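You operate a simulated robot arm through the tools that you are given. There is no shell and no other tool.

Carry out the task below with a simulated two-armed robot. There is one attempt and no reset: what you move stays moved.

## Task
Brush the tarnish off the earth bar, then test the motor stud's bond.
Fine: brush back in its place; clamp over the stud, press the black button, read the ohms, clamp back. Set down upright: blue brush, green clamp. What is to be rubbed or washed off counts as gone when no trace of it is left.

The check looks at the end state, three seconds after you hand in, the way a careful person would. Anything else that was tipped, shoved, dropped, spilled or broken makes it a failure.

## Robot
Two 7-joint arms with two-finger grippers on one trunk that stands fixed in place. Base frame: the origin is at the foot of the trunk, x ahead of it, y to its left, z up. Readings come in m, degrees, newtons and seconds.
The left shoulder is at [0.05, 0.191, 1.092], the right one opposite. With the tool pointing down near the work surface each hand reaches from about 0.1 to 0.72 m from the base axis, measured 20 degrees to its own side. Payload 2.69 kg a hand.
The tool frame of a hand sits at the grasp point between the pads (the TCP): z along the fingers, y along the line on which they close. The tips reach 0.02 m beyond it. The gripper opens to 0.1 m; its body begins 0.063 m behind the TCP.
Orientation is that of the tool frame in the base frame, as a unit quaternion [x, y, z, w]. With the fingers straight down and closing along the base's y, the tool's x points along the base's -x, its y along +y and its z along -z.

## Interface
- The arms move only by the tool step_arm. It takes "left_deltas", "right_deltas" or both (then of equal length, played together; a hand with none holds still); each is a list of rows, each an object (a shift or turn left out is 0, a gripper value left out holds the last) with "turn": the turn, a rotation vector about the base's x, y, z in degrees, a list of three; "delta_pos": the shift along the base's x, y, z in m, a list of three; "jaw": the closure, from 0 (fully open) to 1 (shut). In form: [{"turn": [wx, wy, wz], "delta_pos": [dx, dy, dz], "jaw": jaw}, ...]. A call has 1 to 20 rows; each row shifts and turns the commanded pose from where the row before left it. Rows are played at 5 a second. More than 0.05 m and 8.6 degrees between two rows, or a gripper value outside its range, and nothing of the call is played. A pose out of reach is approached as far as the arm can. The call stops where the force on the tool passes 40 N (or 10 N more than at its start, if that is more) or the arm is blocked; 0.2 s more then pass. Each finger travels about 0.153 m/s and halts on what it meets, pressing with about 43 N; the grip force reading is that of the motor and also rises with nothing between the fingers. The clock runs only during rows and for 0.2 s after the last one: add rows that do not move to give the fingers time. The reply holds the time, the measured pose of the TCP, the force on the tool along the base axes, the opening and the grip force, in the units named above and with some noise, with the torque about the TCP (base axes, N m) and any sound that the robot's microphone picked up.
- Cameras (640 x 400 px; columns grow to the right, rows downward): "scene" is now at [0.1211, 0.043, 1.2745]; the picture's right is [0.47, -0.88, 0.00], its down [-0.39, -0.21, -0.90] and it looks along [0.79, 0.42, -0.44] (base axes); focal length 275 px, centre (320, 200). "left" rides on the left gripper at [0.07, 0.019, -0.099] in its tool frame; the picture's right is [-0.26, 0.97, 0.00], its down [-0.75, -0.20, -0.63] and it looks along [-0.61, -0.16, 0.78] (tool axes); focal length 230 px, centre (320, 200). "right" rides on the right gripper at [0.07, -0.019, -0.099] in its tool frame; the picture's right is [0.26, 0.97, 0.00], its down [-0.75, 0.20, -0.63] and it looks along [-0.61, 0.16, 0.78] (tool axes); focal length 230 px, centre (320, 200). There is no depth. A picture from a camera that has moved, and an enlarged one, comes with that camera's place and axes in the base frame and with its lens.
- grab_frame(camera): a new picture of that camera. No time passes.
- slide_trunk(by): slides the trunk up (or, below 0, down) by that many m; the arms and the scene camera ride with it, the base frame stays. It gives what a move gives, with no picture.
- aim_head(pan, tilt): turns the head with the scene camera to pan (to the left, within 80 degrees either way) and tilt (down, from -29 to 69), counted from straight ahead of the robot. It gives what a move gives.
- close_up(camera, box): a new picture of the part [left, top, right, bottom] of that camera's present view, enlarged. No time passes.
- finish_job(): hands the job in; it is judged then, once.

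Places have to be worked out from the pictures, the camera data and where the tool is seen. Open the grippers and draw the arms clear of the work before you hand the job in, unless the task says otherwise.

The tools are called after "Request:" as name(argument=value, ...) on one line, values as JSON. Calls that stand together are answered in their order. step_arm: Moves the arms, as the interface text tells. Its arguments: {"type":"object","properties":{"left_deltas":{"type":"array","items":{"type":"object","properties":{"turn":{"type":"array","items":{"type":"number"}},"delta_pos":{"type":"array","items":{"type":"number"}},"jaw":{"type":"number"}}}},"right_deltas":{"type":"array","items":{"type":"object","properties":{"turn":{"type":"array","items":{"type":"number"}},"delta_pos":{"type":"array","items":{"type":"number"}},"jaw":{"type":"number"}}}}},"required":[]} The other tools are called the same way: slide_trunk (by) moves the trunk up or down; aim_head (pan, tilt) turns the head that bears the scene camera; grab_frame (camera) takes a picture; close_up (camera, box) takes an enlarged picture of a part of a camera's view; finish_job () hands the job in.

At the start:

```text
t: 0.0
left_tool_pos: [0.4222, 0.3656, 1.0642]
left_orientation: [0.0, 1.0, 0.0, -0.001]
left_ft_force: [-0.7, 0.0, 0.4]
left_moment: [0.03, -0.04, 0.03]
left_width: 0.0998
left_grip_force: 0.0
right_tool_pos: [0.446, 0.0117, 1.1391]
right_orientation: [0.0, 1.0, -0.001, 0.0]
right_ft_force: [-0.1, -0.7, 0.1]
right_moment: [-0.02, -0.01, -0.02]
right_width: 0.1001
right_grip_force: 0.0
trunk travel left (down, up): [-0.15, 0.173]
head pan, tilt (commanded): [28.0, 26.1]
```

scene: 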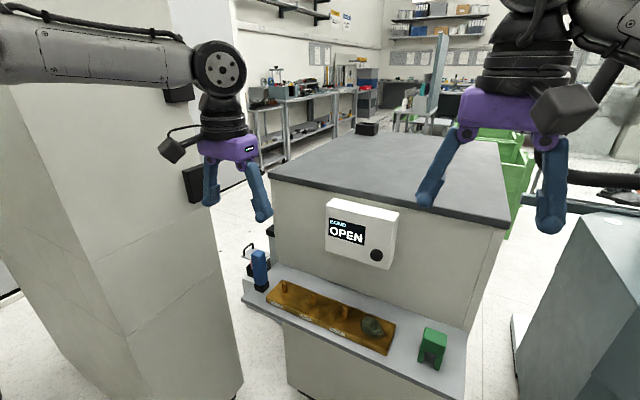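
right: 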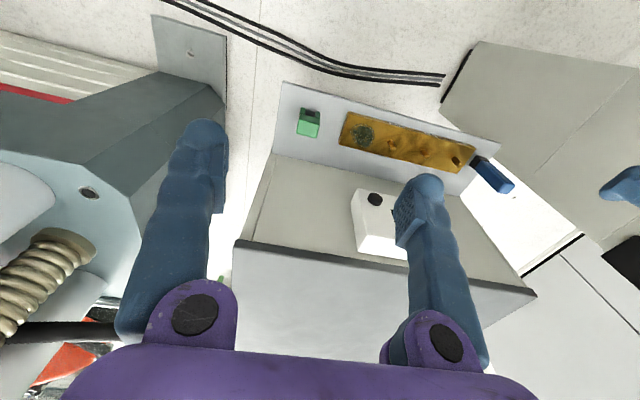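
left: 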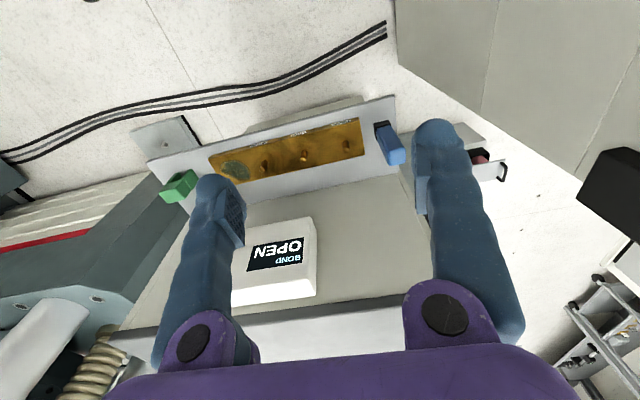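

I see a shelf in front of a cabinet with the blue brush at its left, a brass earth bar with studs and a tarnish patch, and a green clamp at its right. I take enlarged pictures first.

Request:
close_up(camera="scene", box=[230, 230, 390, 330])

Request:
close_up(camera="scene", box=[310, 280, 470, 380])

Request:
close_up(camera="scene", box=[300, 180, 428, 260])

Request:
close_up(camera="left", box=[130, 90, 450, 290])

Request:
close_up(camera="right", box=[270, 70, 526, 230])

```text
4.00 times, centred on (310, 280) of scene
camera zoom: at [0.1211, 0.043, 1.2745], right [0.47, -0.88, 0.0], down [-0.39, -0.21, -0.9], along [0.79, 0.42, -0.44], focal length 1100 px, centre (360, -120)
```

zoom: 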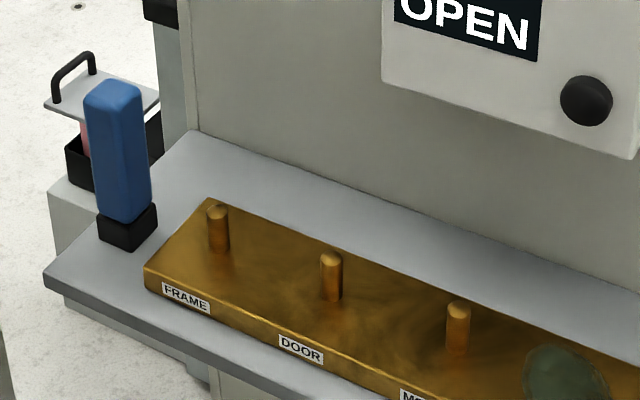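

```text
4.00 times, centred on (390, 330) of scene
camera zoom: at [0.1211, 0.043, 1.2745], right [0.47, -0.88, 0.0], down [-0.39, -0.21, -0.9], along [0.79, 0.42, -0.44], focal length 1100 px, centre (40, -320)
```

zoom: 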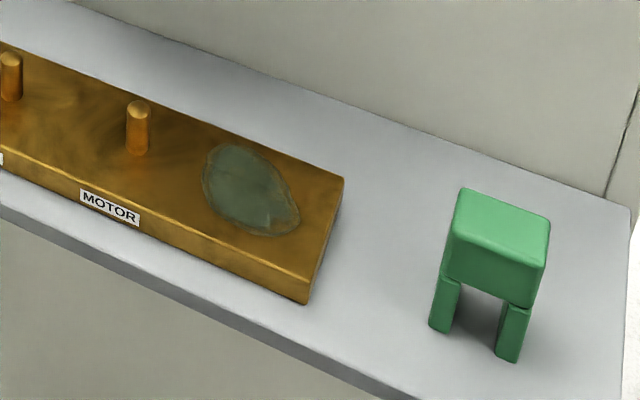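

```text
5.00 times, centred on (364, 220) of scene
camera zoom: at [0.1211, 0.043, 1.2745], right [0.47, -0.88, 0.0], down [-0.39, -0.21, -0.9], along [0.79, 0.42, -0.44], focal length 1375 px, centre (100, 100)
```

zoom: 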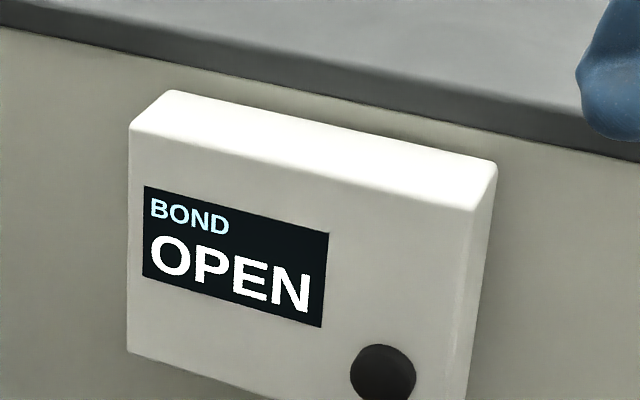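

```text
2.00 times, centred on (290, 190) of left
camera zoom: at [0.3522, 0.3839, 1.1646], right [0.26, 0.97, 0.0], down [0.75, -0.2, 0.63], along [0.61, -0.16, -0.78], focal length 460 px, centre (380, 220)
```

zoom: 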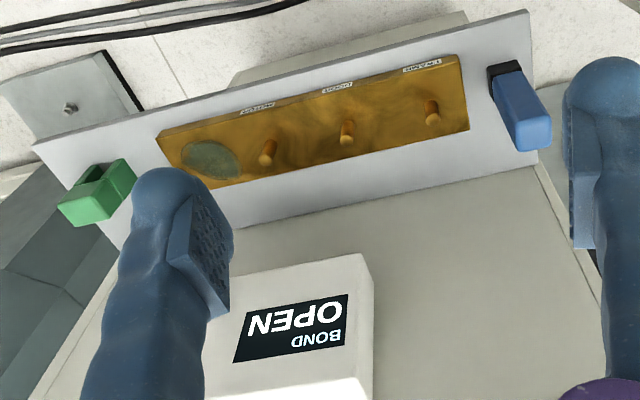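

```text
2.50 times, centred on (398, 150) of right
camera zoom: at [0.375, -0.0058, 1.238], right [-0.26, 0.97, 0.0], down [0.75, 0.2, 0.63], along [0.61, 0.16, -0.78], focal length 575 px, centre (125, 325)
```

zoom: 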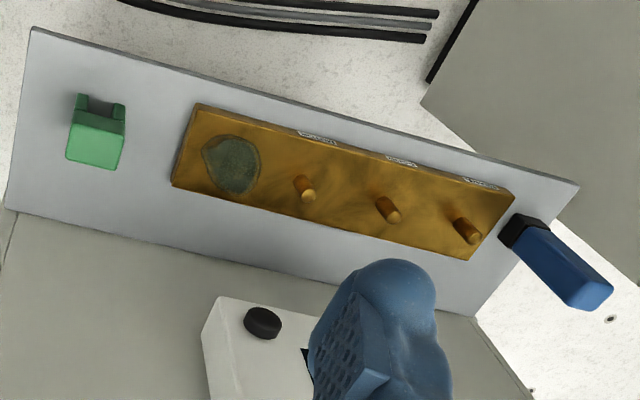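

Triangulating the three views puts the stud tops near x 0.557, z 0.77 (motor at y≈0.21), the patch around (0.56, 0.14) on the bar at z≈0.74, and the button near (0.605, 0.162, 0.906). I turn the head more downward and enlarge the brush and clamp to measure them better.

Request:
aim_head(pan=28, tilt=40)

Request:
close_up(camera="left", box=[340, 95, 468, 175])

Request:
close_up(camera="right", box=[420, 125, 548, 205])

Request:
close_up(camera="right", box=[270, 80, 398, 160])

Request:
close_up(camera="left", box=[130, 140, 258, 220])

```text
t: 0.8
left_tool_pos: [0.4213, 0.3643, 1.0649]
left_orientation: [0.0, 1.0, 0.0, 0.0]
left_ft_force: [0.3, -0.3, -0.4]
left_moment: [0.01, 0.01, 0.0]
left_width: 0.1003
left_grip_force: 0.0
right_tool_pos: [0.4452, 0.0107, 1.1386]
right_orientation: [0.0, 1.0, 0.0, 0.0]
right_ft_force: [-0.6, -0.6, -0.8]
right_moment: [-0.02, 0.0, -0.03]
right_width: 0.0998
right_grip_force: 0.0
trunk travel left (down, up): [-0.15, 0.173]
head pan, tilt (commanded): [28.0, 40.0]
```

```text
5.00 times, centred on (404, 135) of left
camera zoom: at [0.3522, 0.3839, 1.1646], right [0.26, 0.97, 0.0], down [0.75, -0.2, 0.63], along [0.61, -0.16, -0.78], focal length 1150 px, centre (-100, 525)
```

zoom: 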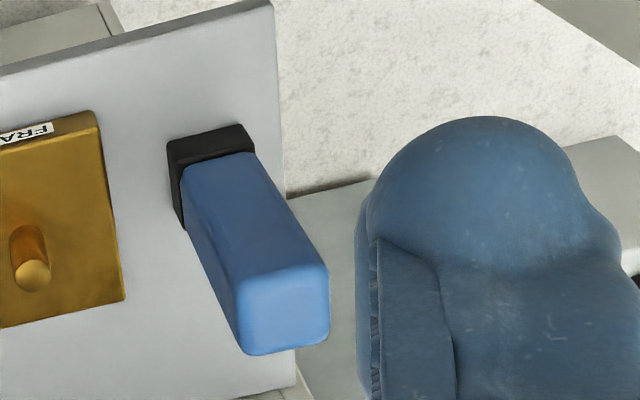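

```text
5.00 times, centred on (484, 165) of right
camera zoom: at [0.3749, -0.0058, 1.2381], right [-0.26, 0.97, 0.0], down [0.75, 0.2, 0.63], along [0.61, 0.16, -0.78], focal length 1150 px, centre (-500, 375)
```

zoom: 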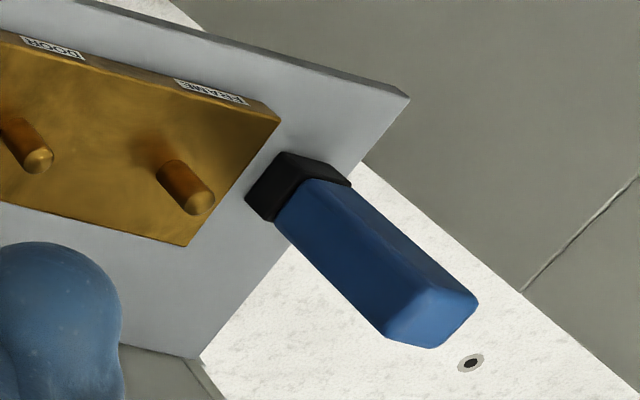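

```text
5.00 times, centred on (334, 120) of right
camera zoom: at [0.3749, -0.0058, 1.2381], right [-0.26, 0.97, 0.0], down [0.75, 0.2, 0.63], along [0.61, 0.16, -0.78], focal length 1150 px, centre (250, 600)
```

zoom: 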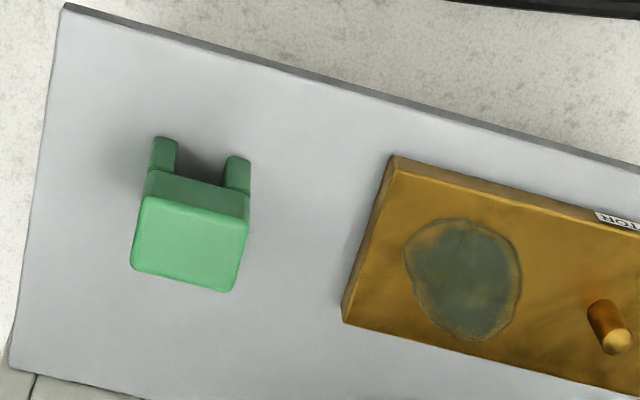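

```text
5.00 times, centred on (194, 180) of left
camera zoom: at [0.3522, 0.3839, 1.1646], right [0.26, 0.97, 0.0], down [0.75, -0.2, 0.63], along [0.61, -0.16, -0.78], focal length 1150 px, centre (950, 300)
```

zoom: 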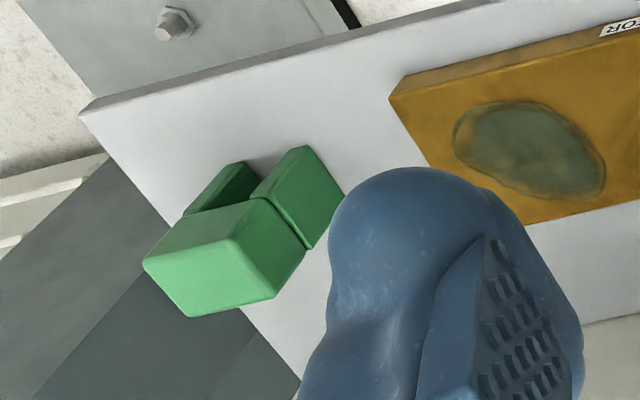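

The brush is a square-section upright block with a black head, and the clamp is an arch with its legs side by side along y. I take enlarged views from the re-aimed scene camera.

Request:
grab_frame(camera="scene")

Request:
close_up(camera="scene", box=[220, 140, 348, 220])

Request:
close_up(camera="scene", box=[360, 215, 488, 295])

```text
taken
camera scene: at [0.115, 0.0399, 1.2531], right [0.47, -0.88, 0.0], down [-0.57, -0.3, -0.77], along [0.68, 0.36, -0.64], focal length 275 px, centre (320, 200)
```

scene: 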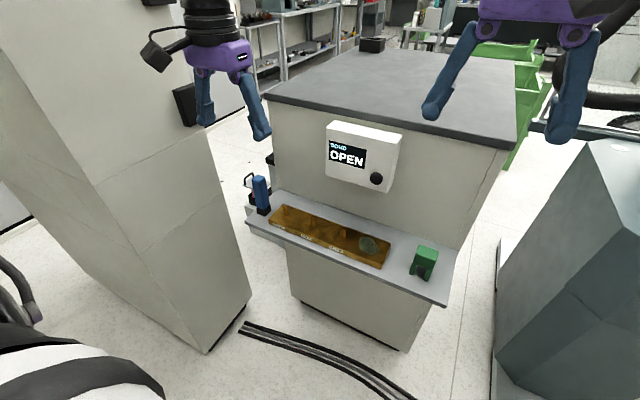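

```text
5.00 times, centred on (284, 180) of scene
camera zoom: at [0.115, 0.0399, 1.2531], right [0.47, -0.88, 0.0], down [-0.57, -0.3, -0.77], along [0.68, 0.36, -0.64], focal length 1375 px, centre (500, 300)
```

zoom: 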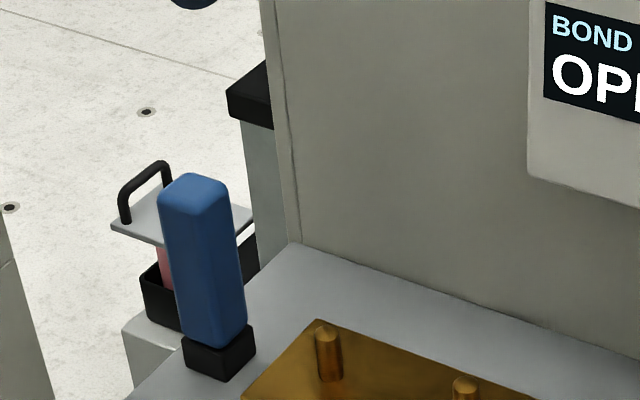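

```text
5.00 times, centred on (424, 255) of scene
camera zoom: at [0.115, 0.0399, 1.2531], right [0.47, -0.88, 0.0], down [-0.57, -0.3, -0.77], along [0.68, 0.36, -0.64], focal length 1375 px, centre (-200, -75)
```

zoom: 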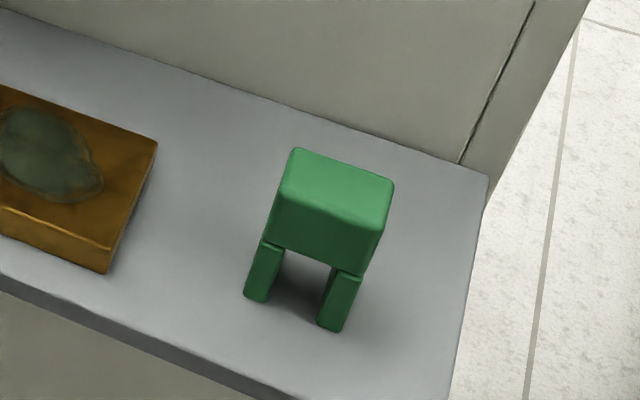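

The brush stands near (0.55, 0.45) from z≈0.72 to 0.846; the meter box overhangs the bar, so I will work with the left hand tilted about 40° forward. I move the right arm away to its side and bring the left hand, tilted, to a stand-off in front of the brush.

Request:
step_arm(left_deltas=[{"turn": [0, -8, 0], "delta_pos": [0.0, 0.017, -0.03], "jaw": 0}, {"turn": [0, -8, 0], "delta_pos": [0.0, 0.017, -0.03]}, {"turn": [0, -8, 0], "delta_pos": [0.0, 0.017, -0.03]}, {"turn": [0, -8, 0], "delta_pos": [0.0, 0.017, -0.03]}, {"turn": [0, -8, 0], "delta_pos": [0.0, 0.017, -0.03]}], right_deltas=[{"delta_pos": [-0.02, -0.04, 0]}, {"delta_pos": [-0.02, -0.04, 0]}, {"delta_pos": [-0.02, -0.04, 0]}, {"delta_pos": [-0.02, -0.04, 0]}, {"delta_pos": [-0.02, -0.04, 0]}])

Request:
grab_frame(camera="left")

Request:
grab_frame(camera="scene")

```text
t: 2.0
left_tool_pos: [0.4197, 0.4492, 0.9158]
left_orientation: [0.0, 0.939, -0.001, 0.343]
left_ft_force: [-0.4, 0.5, 0.4]
left_moment: [-0.05, -0.01, 0.0]
left_width: 0.0999
left_grip_force: 0.1
right_tool_pos: [0.348, -0.1904, 1.1388]
right_orientation: [0.0, 1.0, 0.0, 0.0]
right_ft_force: [-0.6, 0.3, 0.4]
right_moment: [-0.01, 0.0, -0.02]
right_width: 0.0997
right_grip_force: 0.1
trunk travel left (down, up): [-0.15, 0.173]
head pan, tilt (commanded): [28.0, 40.0]
```

```text
taken
camera left: at [0.3023, 0.4686, 0.947], right [0.2, 0.97, 0.16], down [0.17, -0.2, 0.97], along [0.97, -0.16, -0.2], focal length 230 px, centre (320, 200)
```

left: 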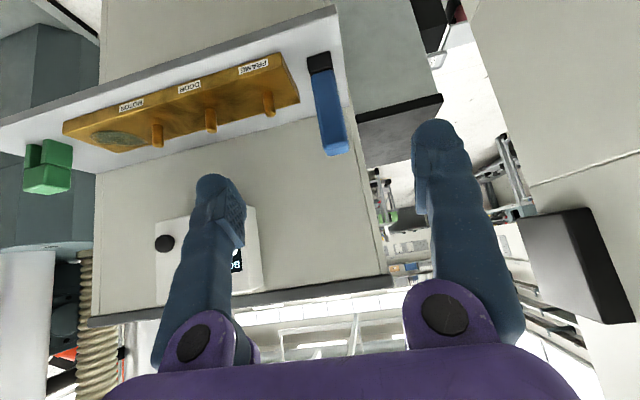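

```text
taken
camera scene: at [0.1149, 0.0403, 1.2531], right [0.47, -0.88, 0.0], down [-0.57, -0.3, -0.77], along [0.68, 0.36, -0.64], focal length 275 px, centre (320, 200)
```

scene: 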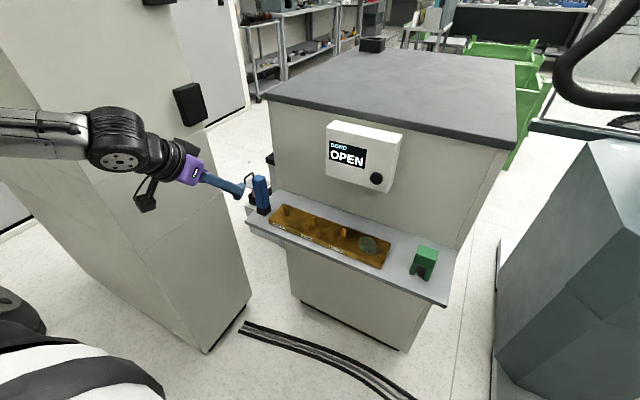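

The tilted posture works and nothing is touching. I zoom in on the brush from the left hand camera and the scene camera to fix its place and its turn about the vertical.

Request:
close_up(camera="left", box=[260, 30, 388, 170])

Request:
close_up(camera="scene", box=[220, 150, 316, 230])

Request:
close_up(camera="left", box=[10, 40, 170, 200])

```text
2.86 times, centred on (324, 100) of left
camera zoom: at [0.3023, 0.4686, 0.947], right [0.2, 0.97, 0.16], down [0.17, -0.2, 0.97], along [0.97, -0.16, -0.2], focal length 657 px, centre (309, 486)
```

zoom: 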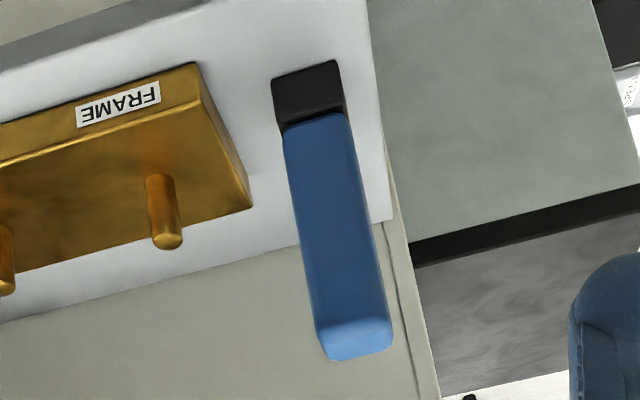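

```text
5.00 times, centred on (268, 190) of scene
camera zoom: at [0.1149, 0.0403, 1.2531], right [0.47, -0.88, 0.0], down [-0.57, -0.3, -0.77], along [0.68, 0.36, -0.64], focal length 1375 px, centre (580, 250)
```

zoom: 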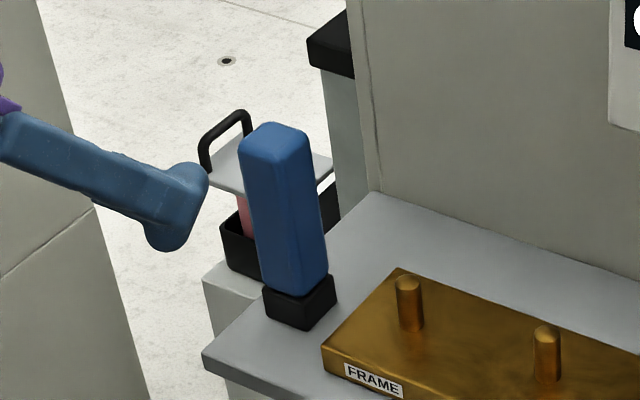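

```text
2.50 times, centred on (90, 120) of left
camera zoom: at [0.3023, 0.4686, 0.947], right [0.2, 0.97, 0.16], down [0.17, -0.2, 0.97], along [0.97, -0.16, -0.2], focal length 575 px, centre (895, 400)
```

zoom: 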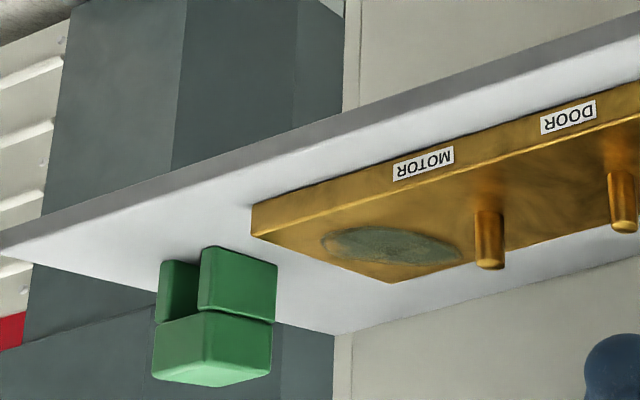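

The views agree on the brush standing at about (0.556, 0.457), square to the axes, handle about 26 mm wide, top near z 0.836. I approach along the tool axis, stopping short to check the centring between the fingers.

Request:
step_arm(left_deltas=[{"delta_pos": [0.027, 0.002, -0.0236]}, {"delta_pos": [0.027, 0.002, -0.0236]}, {"delta_pos": [0.027, 0.002, -0.0236]}])

Request:
grab_frame(camera="left")

Request:
grab_frame(camera="scene")

```text
t: 2.8
left_tool_pos: [0.5018, 0.4574, 0.8437]
left_orientation: [-0.001, 0.94, 0.0, 0.342]
left_ft_force: [-1.1, -0.1, -0.4]
left_moment: [-0.04, 0.03, 0.04]
left_width: 0.1001
left_grip_force: 0.0
right_tool_pos: [0.3487, -0.1894, 1.1392]
right_orientation: [0.0, 1.0, 0.0, 0.0]
right_ft_force: [0.4, 0.4, -0.2]
right_moment: [0.01, 0.04, 0.03]
right_width: 0.0999
right_grip_force: 0.1
trunk travel left (down, up): [-0.15, 0.173]
head pan, tilt (commanded): [28.0, 40.0]
```

```text
taken
camera left: at [0.3858, 0.4758, 0.8754], right [0.2, 0.97, 0.17], down [0.17, -0.2, 0.96], along [0.97, -0.16, -0.2], focal length 230 px, centre (320, 200)
```

left: 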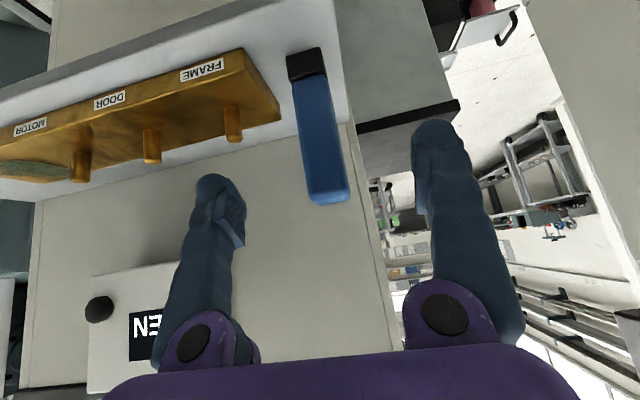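

```text
taken
camera scene: at [0.1154, 0.0403, 1.253], right [0.47, -0.88, 0.0], down [-0.57, -0.3, -0.77], along [0.68, 0.36, -0.64], focal length 275 px, centre (320, 200)
```

scene: 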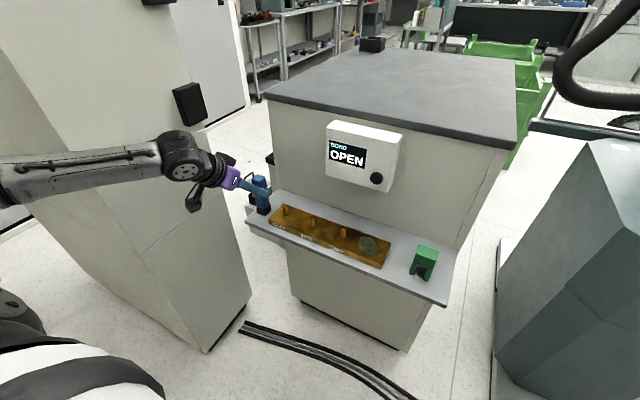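

The brush is centred between the fingers to about a millimetre. I move the last part forward and close the fingers gently.

Request:
step_arm(left_deltas=[{"delta_pos": [0.027, -0.0005, -0.0234]}, {"delta_pos": [0.027, -0.0005, -0.0234]}, {}])

Request:
grab_frame(camera="left")

Request:
close_up(camera="scene", box=[200, 140, 328, 220])

```text
t: 3.6
left_tool_pos: [0.5576, 0.4529, 0.799]
left_orientation: [0.0, 0.94, 0.0, 0.342]
left_ft_force: [-0.9, 0.3, -0.1]
left_moment: [-0.01, 0.0, 0.01]
left_width: 0.1004
left_grip_force: 0.0
right_tool_pos: [0.3476, -0.1904, 1.1389]
right_orientation: [0.0, 1.0, 0.0, 0.0]
right_ft_force: [0.5, -0.3, -0.6]
right_moment: [0.02, 0.0, -0.03]
right_width: 0.1
right_grip_force: 0.1
trunk travel left (down, up): [-0.15, 0.173]
head pan, tilt (commanded): [28.0, 40.0]
```

```text
taken
camera left: at [0.4403, 0.4726, 0.8298], right [0.2, 0.97, 0.17], down [0.17, -0.2, 0.96], along [0.97, -0.16, -0.2], focal length 230 px, centre (320, 200)
```

left: 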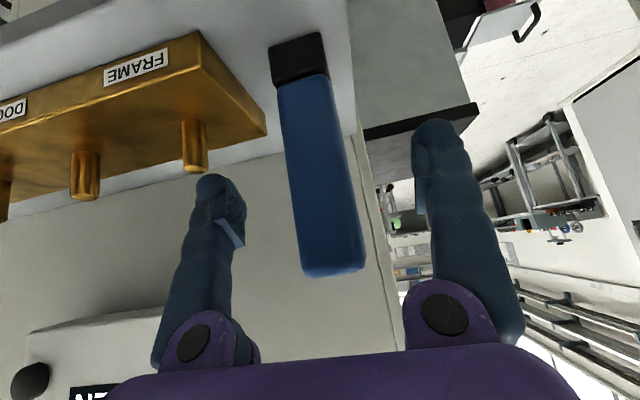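

```text
5.00 times, centred on (264, 180) of scene
camera zoom: at [0.1149, 0.0398, 1.2531], right [0.47, -0.88, 0.0], down [-0.57, -0.3, -0.77], along [0.68, 0.36, -0.64], focal length 1375 px, centre (600, 300)
```

zoom: 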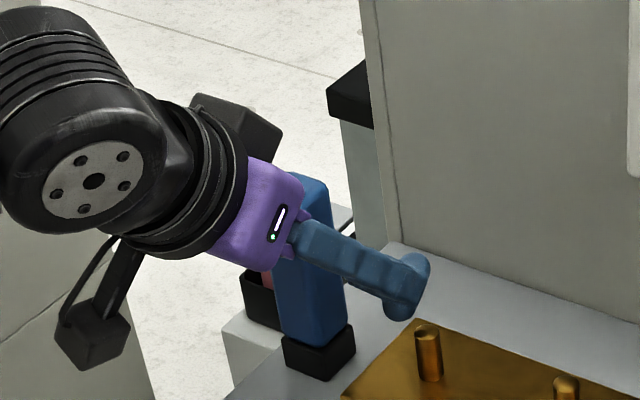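

The brush sits about 3–4 mm to the left of the finger centre, so I shift by that and then close on the handle, giving the fingers time.

Request:
step_arm(left_deltas=[{"delta_pos": [0.0, 0.0035, 0.0]}, {"jaw": 0.4}, {"jaw": 0.7}, {"jaw": 1.0}, {}, {}])

Request:
grab_frame(camera="left")

Request:
close_up(camera="scene", box=[200, 140, 328, 220])

```text
t: 5.0
left_tool_pos: [0.5571, 0.4573, 0.7988]
left_orientation: [-0.001, 0.94, 0.001, 0.341]
left_ft_force: [-0.5, -0.3, -0.2]
left_moment: [0.01, 0.0, 0.0]
left_width: 0.0283
left_grip_force: 43.4
right_tool_pos: [0.3491, -0.1899, 1.1399]
right_orientation: [0.0, 1.0, 0.0, 0.0]
right_ft_force: [1.0, 0.6, -0.1]
right_moment: [-0.01, -0.04, 0.0]
right_width: 0.1
right_grip_force: 0.0
trunk travel left (down, up): [-0.15, 0.173]
head pan, tilt (commanded): [28.0, 40.0]
```

```text
taken
camera left: at [0.4396, 0.4765, 0.8299], right [0.2, 0.97, 0.17], down [0.17, -0.2, 0.96], along [0.97, -0.16, -0.2], focal length 230 px, centre (320, 200)
```

left: 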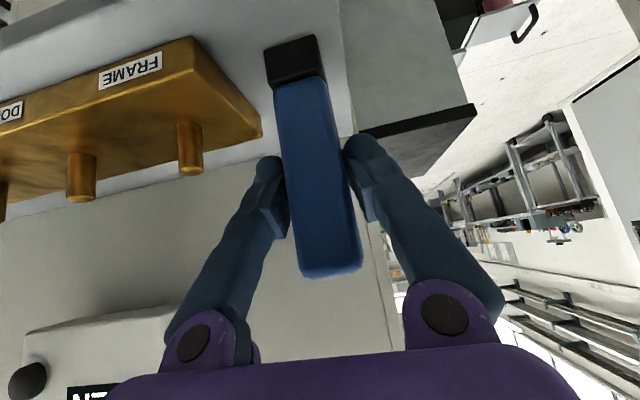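

```text
5.00 times, centred on (264, 180) of scene
camera zoom: at [0.1151, 0.0399, 1.253], right [0.47, -0.88, 0.0], down [-0.57, -0.3, -0.77], along [0.68, 0.36, -0.64], focal length 1375 px, centre (600, 300)
```

zoom: 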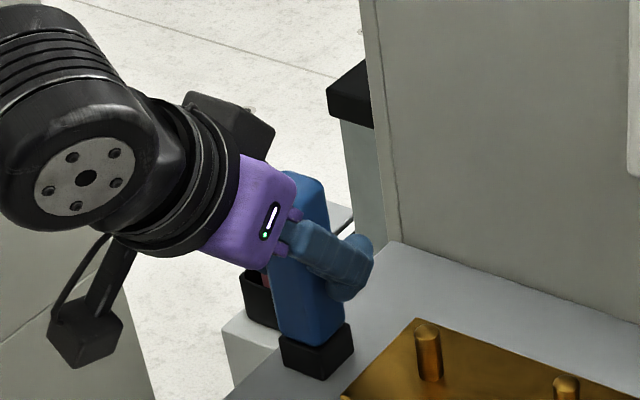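

The handle is held firmly (28 mm, 43 N) at TCP (0.557, 0.457, 0.799), which I note as its place. I lift straight up and check that the brush hangs straight.

Request:
step_arm(left_deltas=[{"delta_pos": [0, 0, 0.01]}, {"delta_pos": [0, 0, 0.02]}, {"delta_pos": [0, 0, 0.03]}, {"delta_pos": [0, 0, 0.03]}, {}])

Request:
grab_frame(camera="left")

Request:
close_up(camera="scene", box=[200, 120, 328, 200])

```text
t: 6.2
left_tool_pos: [0.5586, 0.4577, 0.8859]
left_orientation: [0.0, 0.94, 0.0, 0.341]
left_ft_force: [-0.4, 0.0, -0.3]
left_moment: [0.0, -0.03, 0.01]
left_width: 0.0283
left_grip_force: 42.4
right_tool_pos: [0.3485, -0.1888, 1.1389]
right_orientation: [-0.001, 1.0, 0.0, 0.0]
right_ft_force: [-0.3, 0.2, -0.2]
right_moment: [0.0, 0.01, 0.04]
right_width: 0.0998
right_grip_force: 0.1
trunk travel left (down, up): [-0.15, 0.173]
head pan, tilt (commanded): [28.0, 40.0]
```

```text
taken
camera left: at [0.4405, 0.4774, 0.9176], right [0.2, 0.97, 0.17], down [0.17, -0.2, 0.96], along [0.97, -0.16, -0.2], focal length 230 px, centre (320, 200)
```

left: 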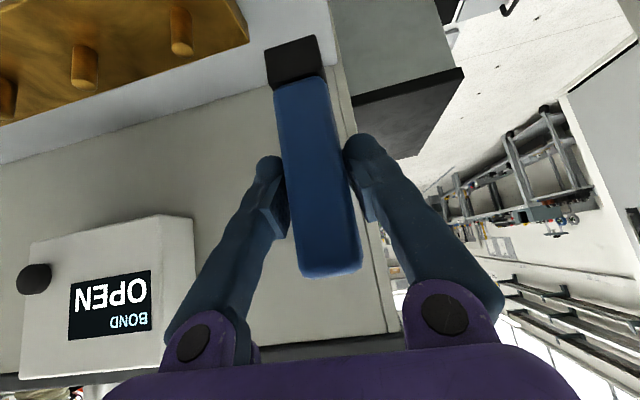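

```text
5.00 times, centred on (264, 160) of scene
camera zoom: at [0.1151, 0.04, 1.253], right [0.47, -0.88, 0.0], down [-0.57, -0.3, -0.77], along [0.68, 0.36, -0.64], focal length 1375 px, centre (600, 400)
```

zoom: 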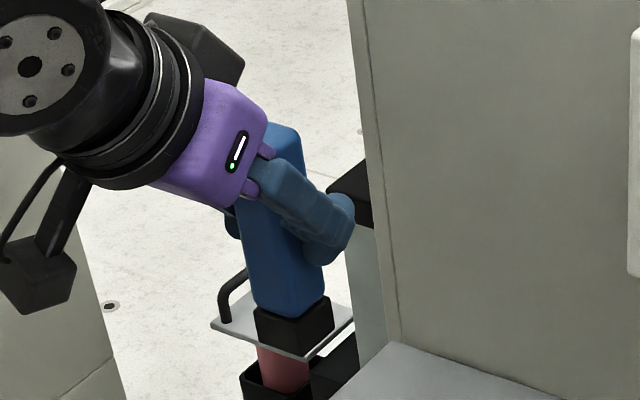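

The brush came up cleanly and keeps its attitude in the hand. I draw it back a little from the meter box and carry it right, to above the patch.

Request:
step_arm(left_deltas=[{"delta_pos": [-0.045, 0, 0]}, {"delta_pos": [0, -0.045, 0]}, {"delta_pos": [0, -0.045, 0]}, {"delta_pos": [0, -0.045, 0]}, {"delta_pos": [0, -0.045, 0]}, {"delta_pos": [0, -0.045, 0]}, {"delta_pos": [0, -0.045, 0]}, {"delta_pos": [0, -0.045, 0]}, {}])

Request:
grab_frame(camera="left")

Request:
grab_frame(camera="scene")

Request:
grab_frame(camera="right")

```text
t: 8.2
left_tool_pos: [0.5105, 0.1426, 0.8853]
left_orientation: [-0.001, 0.94, 0.0, 0.342]
left_ft_force: [-0.7, -0.1, -0.8]
left_moment: [0.0, 0.02, 0.0]
left_width: 0.0283
left_grip_force: 42.9
right_tool_pos: [0.347, -0.19, 1.1386]
right_orientation: [0.0, 1.0, 0.0, 0.0]
right_ft_force: [0.3, -0.2, -0.3]
right_moment: [-0.04, 0.02, 0.05]
right_width: 0.1001
right_grip_force: 0.1
trunk travel left (down, up): [-0.15, 0.173]
head pan, tilt (commanded): [28.0, 40.0]
```

```text
taken
camera left: at [0.3942, 0.1619, 0.9189], right [0.2, 0.97, 0.17], down [0.17, -0.2, 0.96], along [0.97, -0.16, -0.2], focal length 230 px, centre (320, 200)
```

left: 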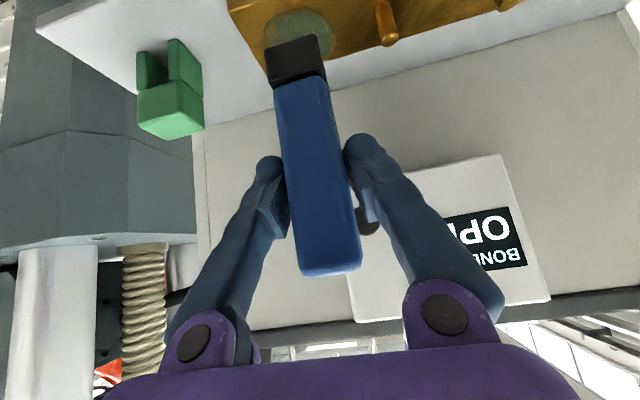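

```text
taken
camera scene: at [0.1151, 0.0399, 1.253], right [0.47, -0.88, 0.0], down [-0.57, -0.3, -0.77], along [0.68, 0.36, -0.64], focal length 275 px, centre (320, 200)
```

scene: 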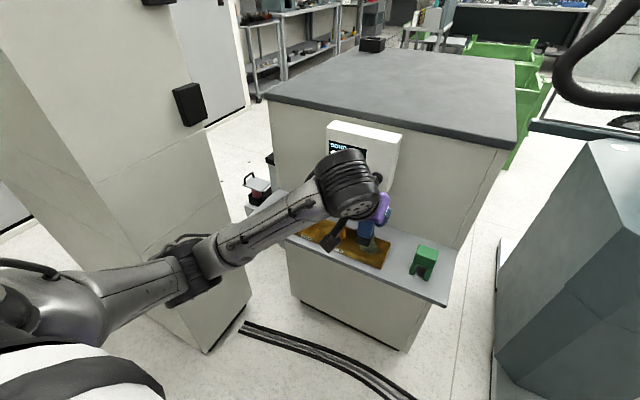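

```text
taken
camera right: at [0.278, -0.2064, 1.2381], right [-0.26, 0.97, 0.0], down [0.75, 0.2, 0.63], along [0.61, 0.16, -0.78], focal length 230 px, centre (320, 200)
```

right: 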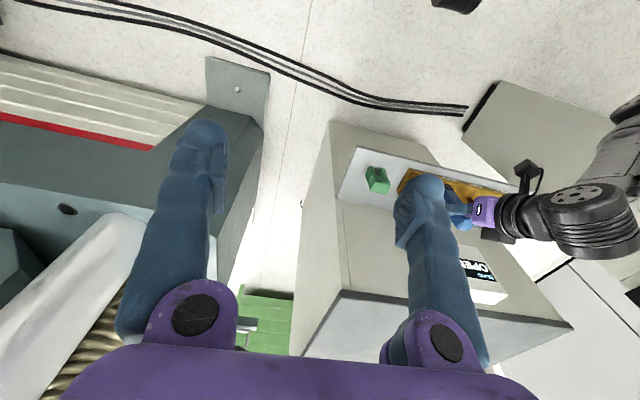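

Over the patch the brush is now about 6–7 cm above the bar, free of the meter box. I move to the near edge of the patch and lower to just above the expected contact height (TCP z≈0.818).

Request:
step_arm(left_deltas=[{"delta_pos": [0.0, 0, -0.03]}, {"delta_pos": [0.025, 0, -0.02]}, {"delta_pos": [0.02, 0, -0.006]}, {}])

Request:
grab_frame(camera="left")

Request:
close_up(camera="scene", box=[310, 190, 438, 290])

```text
t: 9.2
left_tool_pos: [0.5566, 0.1458, 0.8301]
left_orientation: [-0.001, 0.94, 0.0, 0.342]
left_ft_force: [-0.2, -0.1, -0.4]
left_moment: [-0.01, -0.01, -0.01]
left_width: 0.0282
left_grip_force: 43.2
right_tool_pos: [0.3484, -0.1892, 1.1381]
right_orientation: [0.0, 1.0, 0.0, 0.0]
right_ft_force: [-0.2, 0.8, 0.5]
right_moment: [-0.02, -0.01, 0.0]
right_width: 0.1001
right_grip_force: 0.0
trunk travel left (down, up): [-0.15, 0.173]
head pan, tilt (commanded): [28.0, 40.0]
```

```text
taken
camera left: at [0.439, 0.1651, 0.8629], right [0.2, 0.97, 0.17], down [0.17, -0.2, 0.96], along [0.97, -0.16, -0.2], focal length 230 px, centre (320, 200)
```

left: 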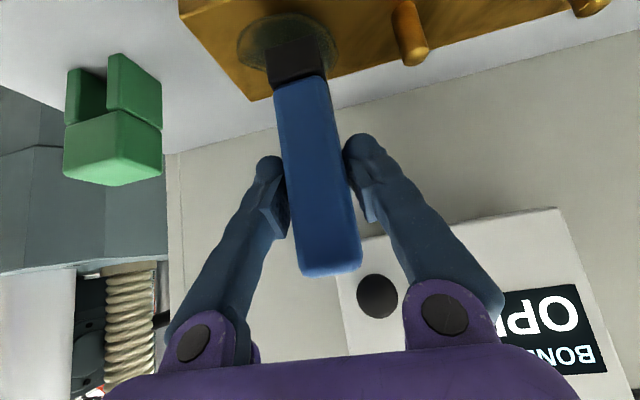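

```text
4.00 times, centred on (374, 240) of scene
camera zoom: at [0.1151, 0.0399, 1.253], right [0.47, -0.88, 0.0], down [-0.57, -0.3, -0.77], along [0.68, 0.36, -0.64], focal length 1100 px, centre (104, 40)
```

zoom: 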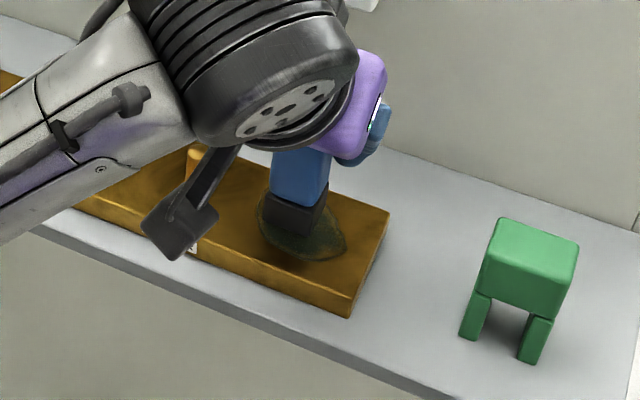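

The bristles hover about a centimetre above the middle of the patch. I lower in small steps, watching the vertical force.

Request:
step_arm(left_deltas=[{"delta_pos": [0, 0, -0.004]}, {"delta_pos": [0, 0, -0.003]}, {"delta_pos": [0, 0, -0.003]}, {}])

```text
t: 10.2
left_tool_pos: [0.5562, 0.1444, 0.8208]
left_orientation: [-0.001, 0.94, 0.001, 0.343]
left_ft_force: [-0.3, -0.5, 0.0]
left_moment: [0.02, 0.0, 0.0]
left_width: 0.0286
left_grip_force: 43.0
right_tool_pos: [0.3494, -0.1891, 1.1389]
right_orientation: [0.0, 1.0, 0.0, 0.0]
right_ft_force: [-0.1, -0.2, 0.2]
right_moment: [-0.01, -0.01, -0.01]
right_width: 0.1
right_grip_force: 0.1
trunk travel left (down, up): [-0.15, 0.173]
head pan, tilt (commanded): [28.0, 40.0]
```

No contact yet at TCP z 0.821. I go down in 1.5 mm steps.

Request:
step_arm(left_deltas=[{"delta_pos": [0, 0, -0.0015]}, {"delta_pos": [0, 0, -0.0015]}, {}])

```text
t: 11.0
left_tool_pos: [0.5578, 0.1448, 0.8183]
left_orientation: [-0.001, 0.94, 0.0, 0.342]
left_ft_force: [0.7, 0.2, 1.8]
left_moment: [0.08, 0.01, 0.01]
left_width: 0.0284
left_grip_force: 43.2
right_tool_pos: [0.3482, -0.1896, 1.1385]
right_orientation: [0.0, 1.0, 0.0, 0.0]
right_ft_force: [1.0, 0.3, -0.5]
right_moment: [0.03, 0.02, -0.04]
right_width: 0.1
right_grip_force: 0.0
trunk travel left (down, up): [-0.15, 0.173]
head pan, tilt (commanded): [28.0, 40.0]
```

Contact just began (about 2 N). I press a little further for a firm brushing load.

Request:
step_arm(left_deltas=[{"delta_pos": [0, 0, -0.0015]}, {}])

```text
t: 11.6
left_tool_pos: [0.557, 0.143, 0.8184]
left_orientation: [-0.001, 0.939, 0.0, 0.343]
left_ft_force: [0.5, 1.1, 4.3]
left_moment: [0.15, -0.03, -0.04]
left_width: 0.0285
left_grip_force: 43.0
right_tool_pos: [0.348, -0.1897, 1.1394]
right_orientation: [0.0, 1.0, 0.0, 0.001]
right_ft_force: [0.1, 0.1, -0.1]
right_moment: [-0.01, -0.01, 0.03]
right_width: 0.0999
right_grip_force: 0.1
trunk travel left (down, up): [-0.15, 0.173]
head pan, tilt (commanded): [28.0, 40.0]
```

About 4 N of load now. I press 1 mm more and make first strokes along y across the middle of the patch.

Request:
step_arm(left_deltas=[{"delta_pos": [0, 0, -0.001]}, {"delta_pos": [0, 0.01, 0]}, {"delta_pos": [0, 0.01, 0]}, {"delta_pos": [0, 0.008, 0]}, {"delta_pos": [0, -0.01, 0]}, {"delta_pos": [0, -0.01, 0]}, {"delta_pos": [0, -0.01, 0]}, {"delta_pos": [0, -0.01, 0]}, {"delta_pos": [0, -0.01, 0]}, {"delta_pos": [0, -0.008, 0]}, {"delta_pos": [0, 0.01, 0]}, {"delta_pos": [0, 0.01, 0]}, {"delta_pos": [0, 0.01, 0]}, {}])

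Request:
close_up(camera="scene", box=[310, 190, 438, 290])

Request:
grab_frame(camera="left")

```text
t: 14.6
left_tool_pos: [0.5599, 0.144, 0.8183]
left_orientation: [0.0, 0.939, 0.0, 0.343]
left_ft_force: [0.7, -6.9, 19.7]
left_moment: [-0.33, -0.01, -0.02]
left_width: 0.0285
left_grip_force: 42.9
right_tool_pos: [0.3475, -0.1921, 1.14]
right_orientation: [0.0, 1.0, 0.001, 0.001]
right_ft_force: [0.5, -0.8, 0.1]
right_moment: [-0.02, 0.0, 0.0]
right_width: 0.1001
right_grip_force: 0.1
trunk travel left (down, up): [-0.15, 0.173]
head pan, tilt (commanded): [28.0, 40.0]
```

```text
4.00 times, centred on (374, 240) of scene
camera zoom: at [0.1133, 0.0389, 1.2533], right [0.47, -0.88, 0.0], down [-0.57, -0.3, -0.77], along [0.68, 0.36, -0.64], focal length 1100 px, centre (104, 40)
```

zoom: 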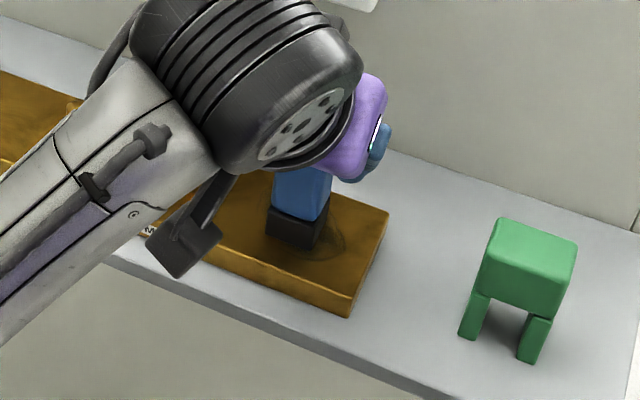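

```text
taken
camera left: at [0.4403, 0.1627, 0.8494], right [0.2, 0.97, 0.17], down [0.17, -0.2, 0.97], along [0.97, -0.16, -0.2], focal length 230 px, centre (320, 200)
```

left: 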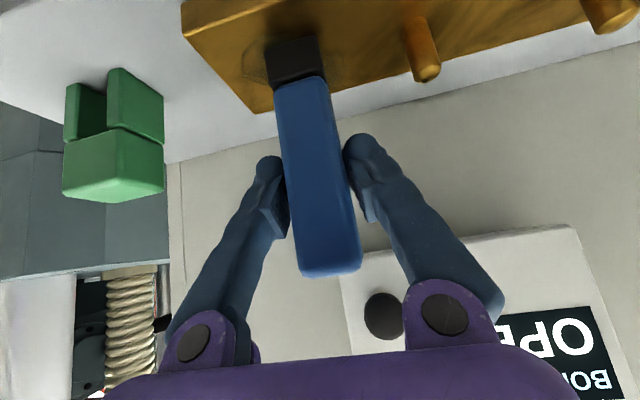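

Most of the patch has already gone, and the load has crept up to 20 N. I ease off by 1 mm and brush the near side of the patch (x toward 0.535) with y strokes.

Request:
step_arm(left_deltas=[{"delta_pos": [-0.006, 0, 0.0012]}, {"delta_pos": [-0.006, 0, 0]}, {"delta_pos": [0, 0.01, 0]}, {"delta_pos": [0, 0.01, 0]}, {"delta_pos": [0, 0.008, 0]}, {"delta_pos": [0, -0.01, 0]}, {"delta_pos": [0, -0.01, 0]}, {"delta_pos": [0, -0.01, 0]}, {"delta_pos": [0, -0.01, 0]}, {"delta_pos": [0, -0.01, 0]}, {"delta_pos": [0, -0.008, 0]}, {"delta_pos": [-0.008, 0.0, 0]}, {"delta_pos": [0, 0.01, 0]}, {"delta_pos": [0, 0.01, 0]}, {"delta_pos": [0, 0.01, 0]}, {"delta_pos": [0, 0.01, 0]}, {"delta_pos": [0, 0.01, 0]}, {"delta_pos": [0, -0.01, 0]}, {"delta_pos": [0, -0.01, 0]}, {}])

Request:
close_up(camera="scene", box=[310, 190, 438, 290])

Request:
close_up(camera="left", box=[170, 0, 450, 120])

```text
t: 18.8
left_tool_pos: [0.5379, 0.1407, 0.8183]
left_orientation: [0.0, 0.939, 0.0, 0.343]
left_ft_force: [-1.7, 5.0, 9.6]
left_moment: [0.21, -0.01, 0.05]
left_width: 0.0283
left_grip_force: 43.1
right_tool_pos: [0.3481, -0.1897, 1.1392]
right_orientation: [0.0, 1.0, 0.0, 0.001]
right_ft_force: [-1.1, 0.4, 0.3]
right_moment: [0.02, -0.01, 0.01]
right_width: 0.0999
right_grip_force: 0.0
trunk travel left (down, up): [-0.15, 0.173]
head pan, tilt (commanded): [28.0, 40.0]
```

```text
4.00 times, centred on (374, 240) of scene
camera zoom: at [0.1141, 0.0399, 1.2532], right [0.47, -0.88, 0.0], down [-0.57, -0.3, -0.77], along [0.68, 0.36, -0.64], focal length 1100 px, centre (104, 40)
```

zoom: 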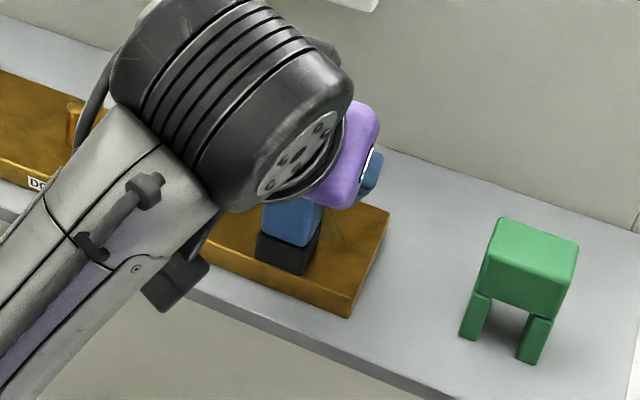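

```text
2.29 times, centred on (310, 60) of left
camera zoom: at [0.4201, 0.1607, 0.8492], right [0.2, 0.97, 0.17], down [0.17, -0.2, 0.96], along [0.97, -0.16, -0.2], focal length 526 px, centre (343, 520)
```

zoom: 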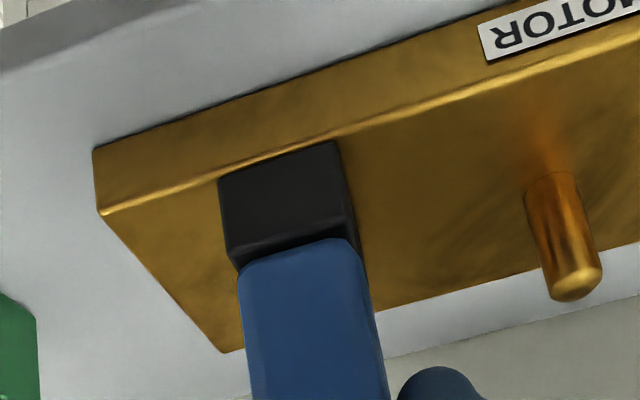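

The near part looks clean. Now I go over the far side (x 0.565 to 0.58) with y strokes at about 10 N.

Request:
step_arm(left_deltas=[{"delta_pos": [0.01, 0, 0]}, {"delta_pos": [0.01, 0, 0]}, {"delta_pos": [0.01, 0, 0]}, {"delta_pos": [0, 0.01, 0]}, {"delta_pos": [0, 0.01, 0]}, {"delta_pos": [0, 0.01, 0]}, {"delta_pos": [0, -0.01, 0]}, {"delta_pos": [0, -0.01, 0]}, {"delta_pos": [0, -0.01, 0]}, {"delta_pos": [0, -0.01, 0]}, {"delta_pos": [0, -0.01, 0]}, {"delta_pos": [0, -0.01, 0]}, {"delta_pos": [0.01, 0.0, 0]}, {"delta_pos": [0, 0.01, 0]}, {"delta_pos": [0, 0.01, 0]}, {"delta_pos": [0, 0.01, 0]}, {"delta_pos": [0, 0.01, 0]}, {"delta_pos": [0, 0.01, 0]}, {"delta_pos": [0, 0.01, 0]}, {}])

Request:
close_up(camera="scene", box=[310, 190, 438, 290])

Request:
close_up(camera="left", box=[170, 0, 450, 120])

```text
t: 23.0
left_tool_pos: [0.5772, 0.1731, 0.8176]
left_orientation: [0.0, 0.939, 0.0, 0.344]
left_ft_force: [0.5, -3.7, 14.3]
left_moment: [-0.13, -0.07, 0.03]
left_width: 0.0286
left_grip_force: 43.2
right_tool_pos: [0.3472, -0.1902, 1.1398]
right_orientation: [0.0, 1.0, 0.001, 0.0]
right_ft_force: [0.5, -0.4, -0.1]
right_moment: [0.0, 0.01, 0.01]
right_width: 0.0999
right_grip_force: 0.0
trunk travel left (down, up): [-0.15, 0.173]
head pan, tilt (commanded): [28.0, 40.0]
```

```text
4.00 times, centred on (374, 240) of scene
camera zoom: at [0.1138, 0.0392, 1.2533], right [0.47, -0.88, 0.0], down [-0.57, -0.3, -0.77], along [0.68, 0.36, -0.64], focal length 1100 px, centre (104, 40)
```

zoom: 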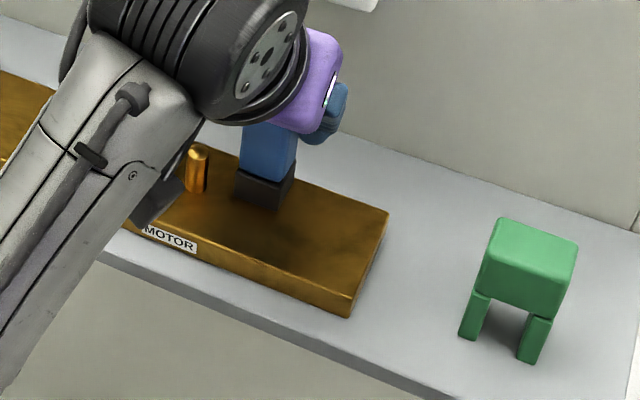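

```text
2.29 times, centred on (310, 60) of left
camera zoom: at [0.4598, 0.1913, 0.8487], right [0.2, 0.97, 0.17], down [0.17, -0.2, 0.97], along [0.97, -0.16, -0.2], focal length 526 px, centre (343, 520)
```

zoom: 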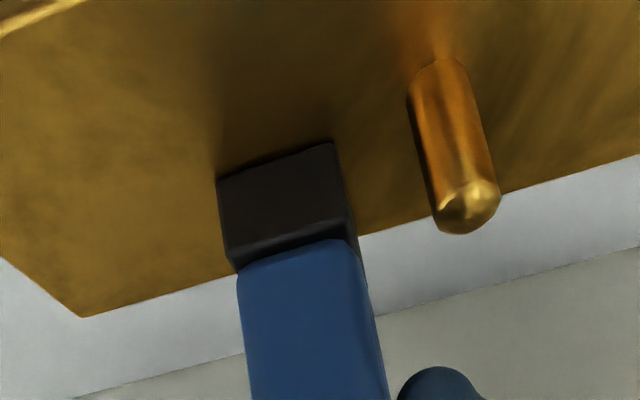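

The patch appears gone; to be thorough I make one more pass over the whole area (back along the far side, middle, and near) before lifting.

Request:
step_arm(left_deltas=[{"delta_pos": [0, -0.012, 0]}, {"delta_pos": [0, -0.012, 0]}, {"delta_pos": [0, -0.012, 0]}, {"delta_pos": [0, -0.012, 0]}, {"delta_pos": [0, -0.012, 0]}, {"delta_pos": [-0.013, 0, 0]}, {"delta_pos": [0, 0.012, 0]}, {"delta_pos": [0, 0.012, 0]}, {"delta_pos": [0, 0.012, 0]}, {"delta_pos": [0, 0.012, 0]}, {"delta_pos": [0, 0.012, 0]}, {"delta_pos": [-0.013, 0, 0]}, {"delta_pos": [0, -0.012, 0]}, {"delta_pos": [0, -0.012, 0]}, {"delta_pos": [0, -0.012, 0]}, {"delta_pos": [0, -0.012, 0]}, {"delta_pos": [0, -0.012, 0]}, {"delta_pos": [-0.013, 0, 0]}, {"delta_pos": [0, 0.012, 0]}, {"delta_pos": [0, 0.012, 0]}])

```text
t: 27.2
left_tool_pos: [0.5489, 0.1532, 0.8302]
left_orientation: [-0.005, 0.934, 0.016, 0.356]
left_ft_force: [0.7, 0.1, -0.7]
left_moment: [0.01, 0.0, 0.02]
left_width: 0.0286
left_grip_force: 42.9
right_tool_pos: [0.3478, -0.19, 1.1388]
right_orientation: [0.0, 1.0, 0.0, 0.0]
right_ft_force: [-0.6, 0.1, -0.4]
right_moment: [0.01, -0.04, 0.0]
right_width: 0.1
right_grip_force: 0.0
trunk travel left (down, up): [-0.15, 0.173]
head pan, tilt (commanded): [28.0, 40.0]
```

The measured pose is off by more than a centimetre with no force on the tool, so the arm may be touching something elsewhere or be near a joint limit. I look before moving on.

Request:
grab_frame(camera="scene")

Request:
grab_frame(camera="left")

Request:
grab_frame(camera="right")

```text
taken
camera scene: at [0.1149, 0.0399, 1.253], right [0.47, -0.88, 0.0], down [-0.57, -0.3, -0.77], along [0.68, 0.36, -0.64], focal length 275 px, centre (320, 200)
```

scene: 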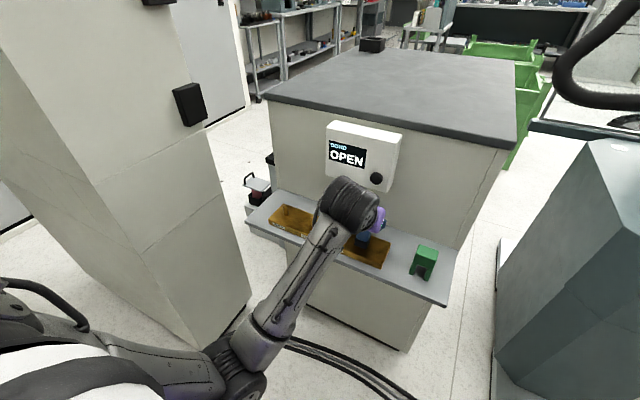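

```text
taken
camera left: at [0.4299, 0.1709, 0.8584], right [0.17, 0.96, 0.2], down [0.14, -0.22, 0.96], along [0.97, -0.14, -0.18], focal length 230 px, centre (320, 200)
```

left: 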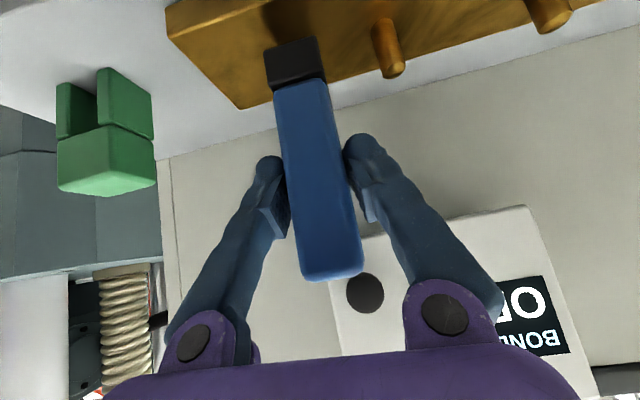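

```text
taken
camera right: at [0.2778, -0.2064, 1.2381], right [-0.26, 0.97, 0.0], down [0.75, 0.2, 0.63], along [0.61, 0.16, -0.78], focal length 230 px, centre (320, 200)
```

right: 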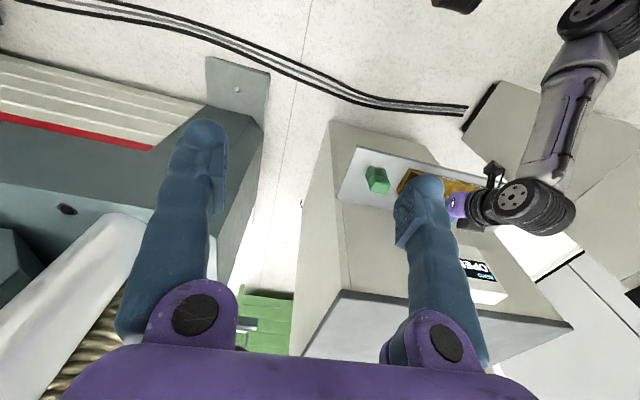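

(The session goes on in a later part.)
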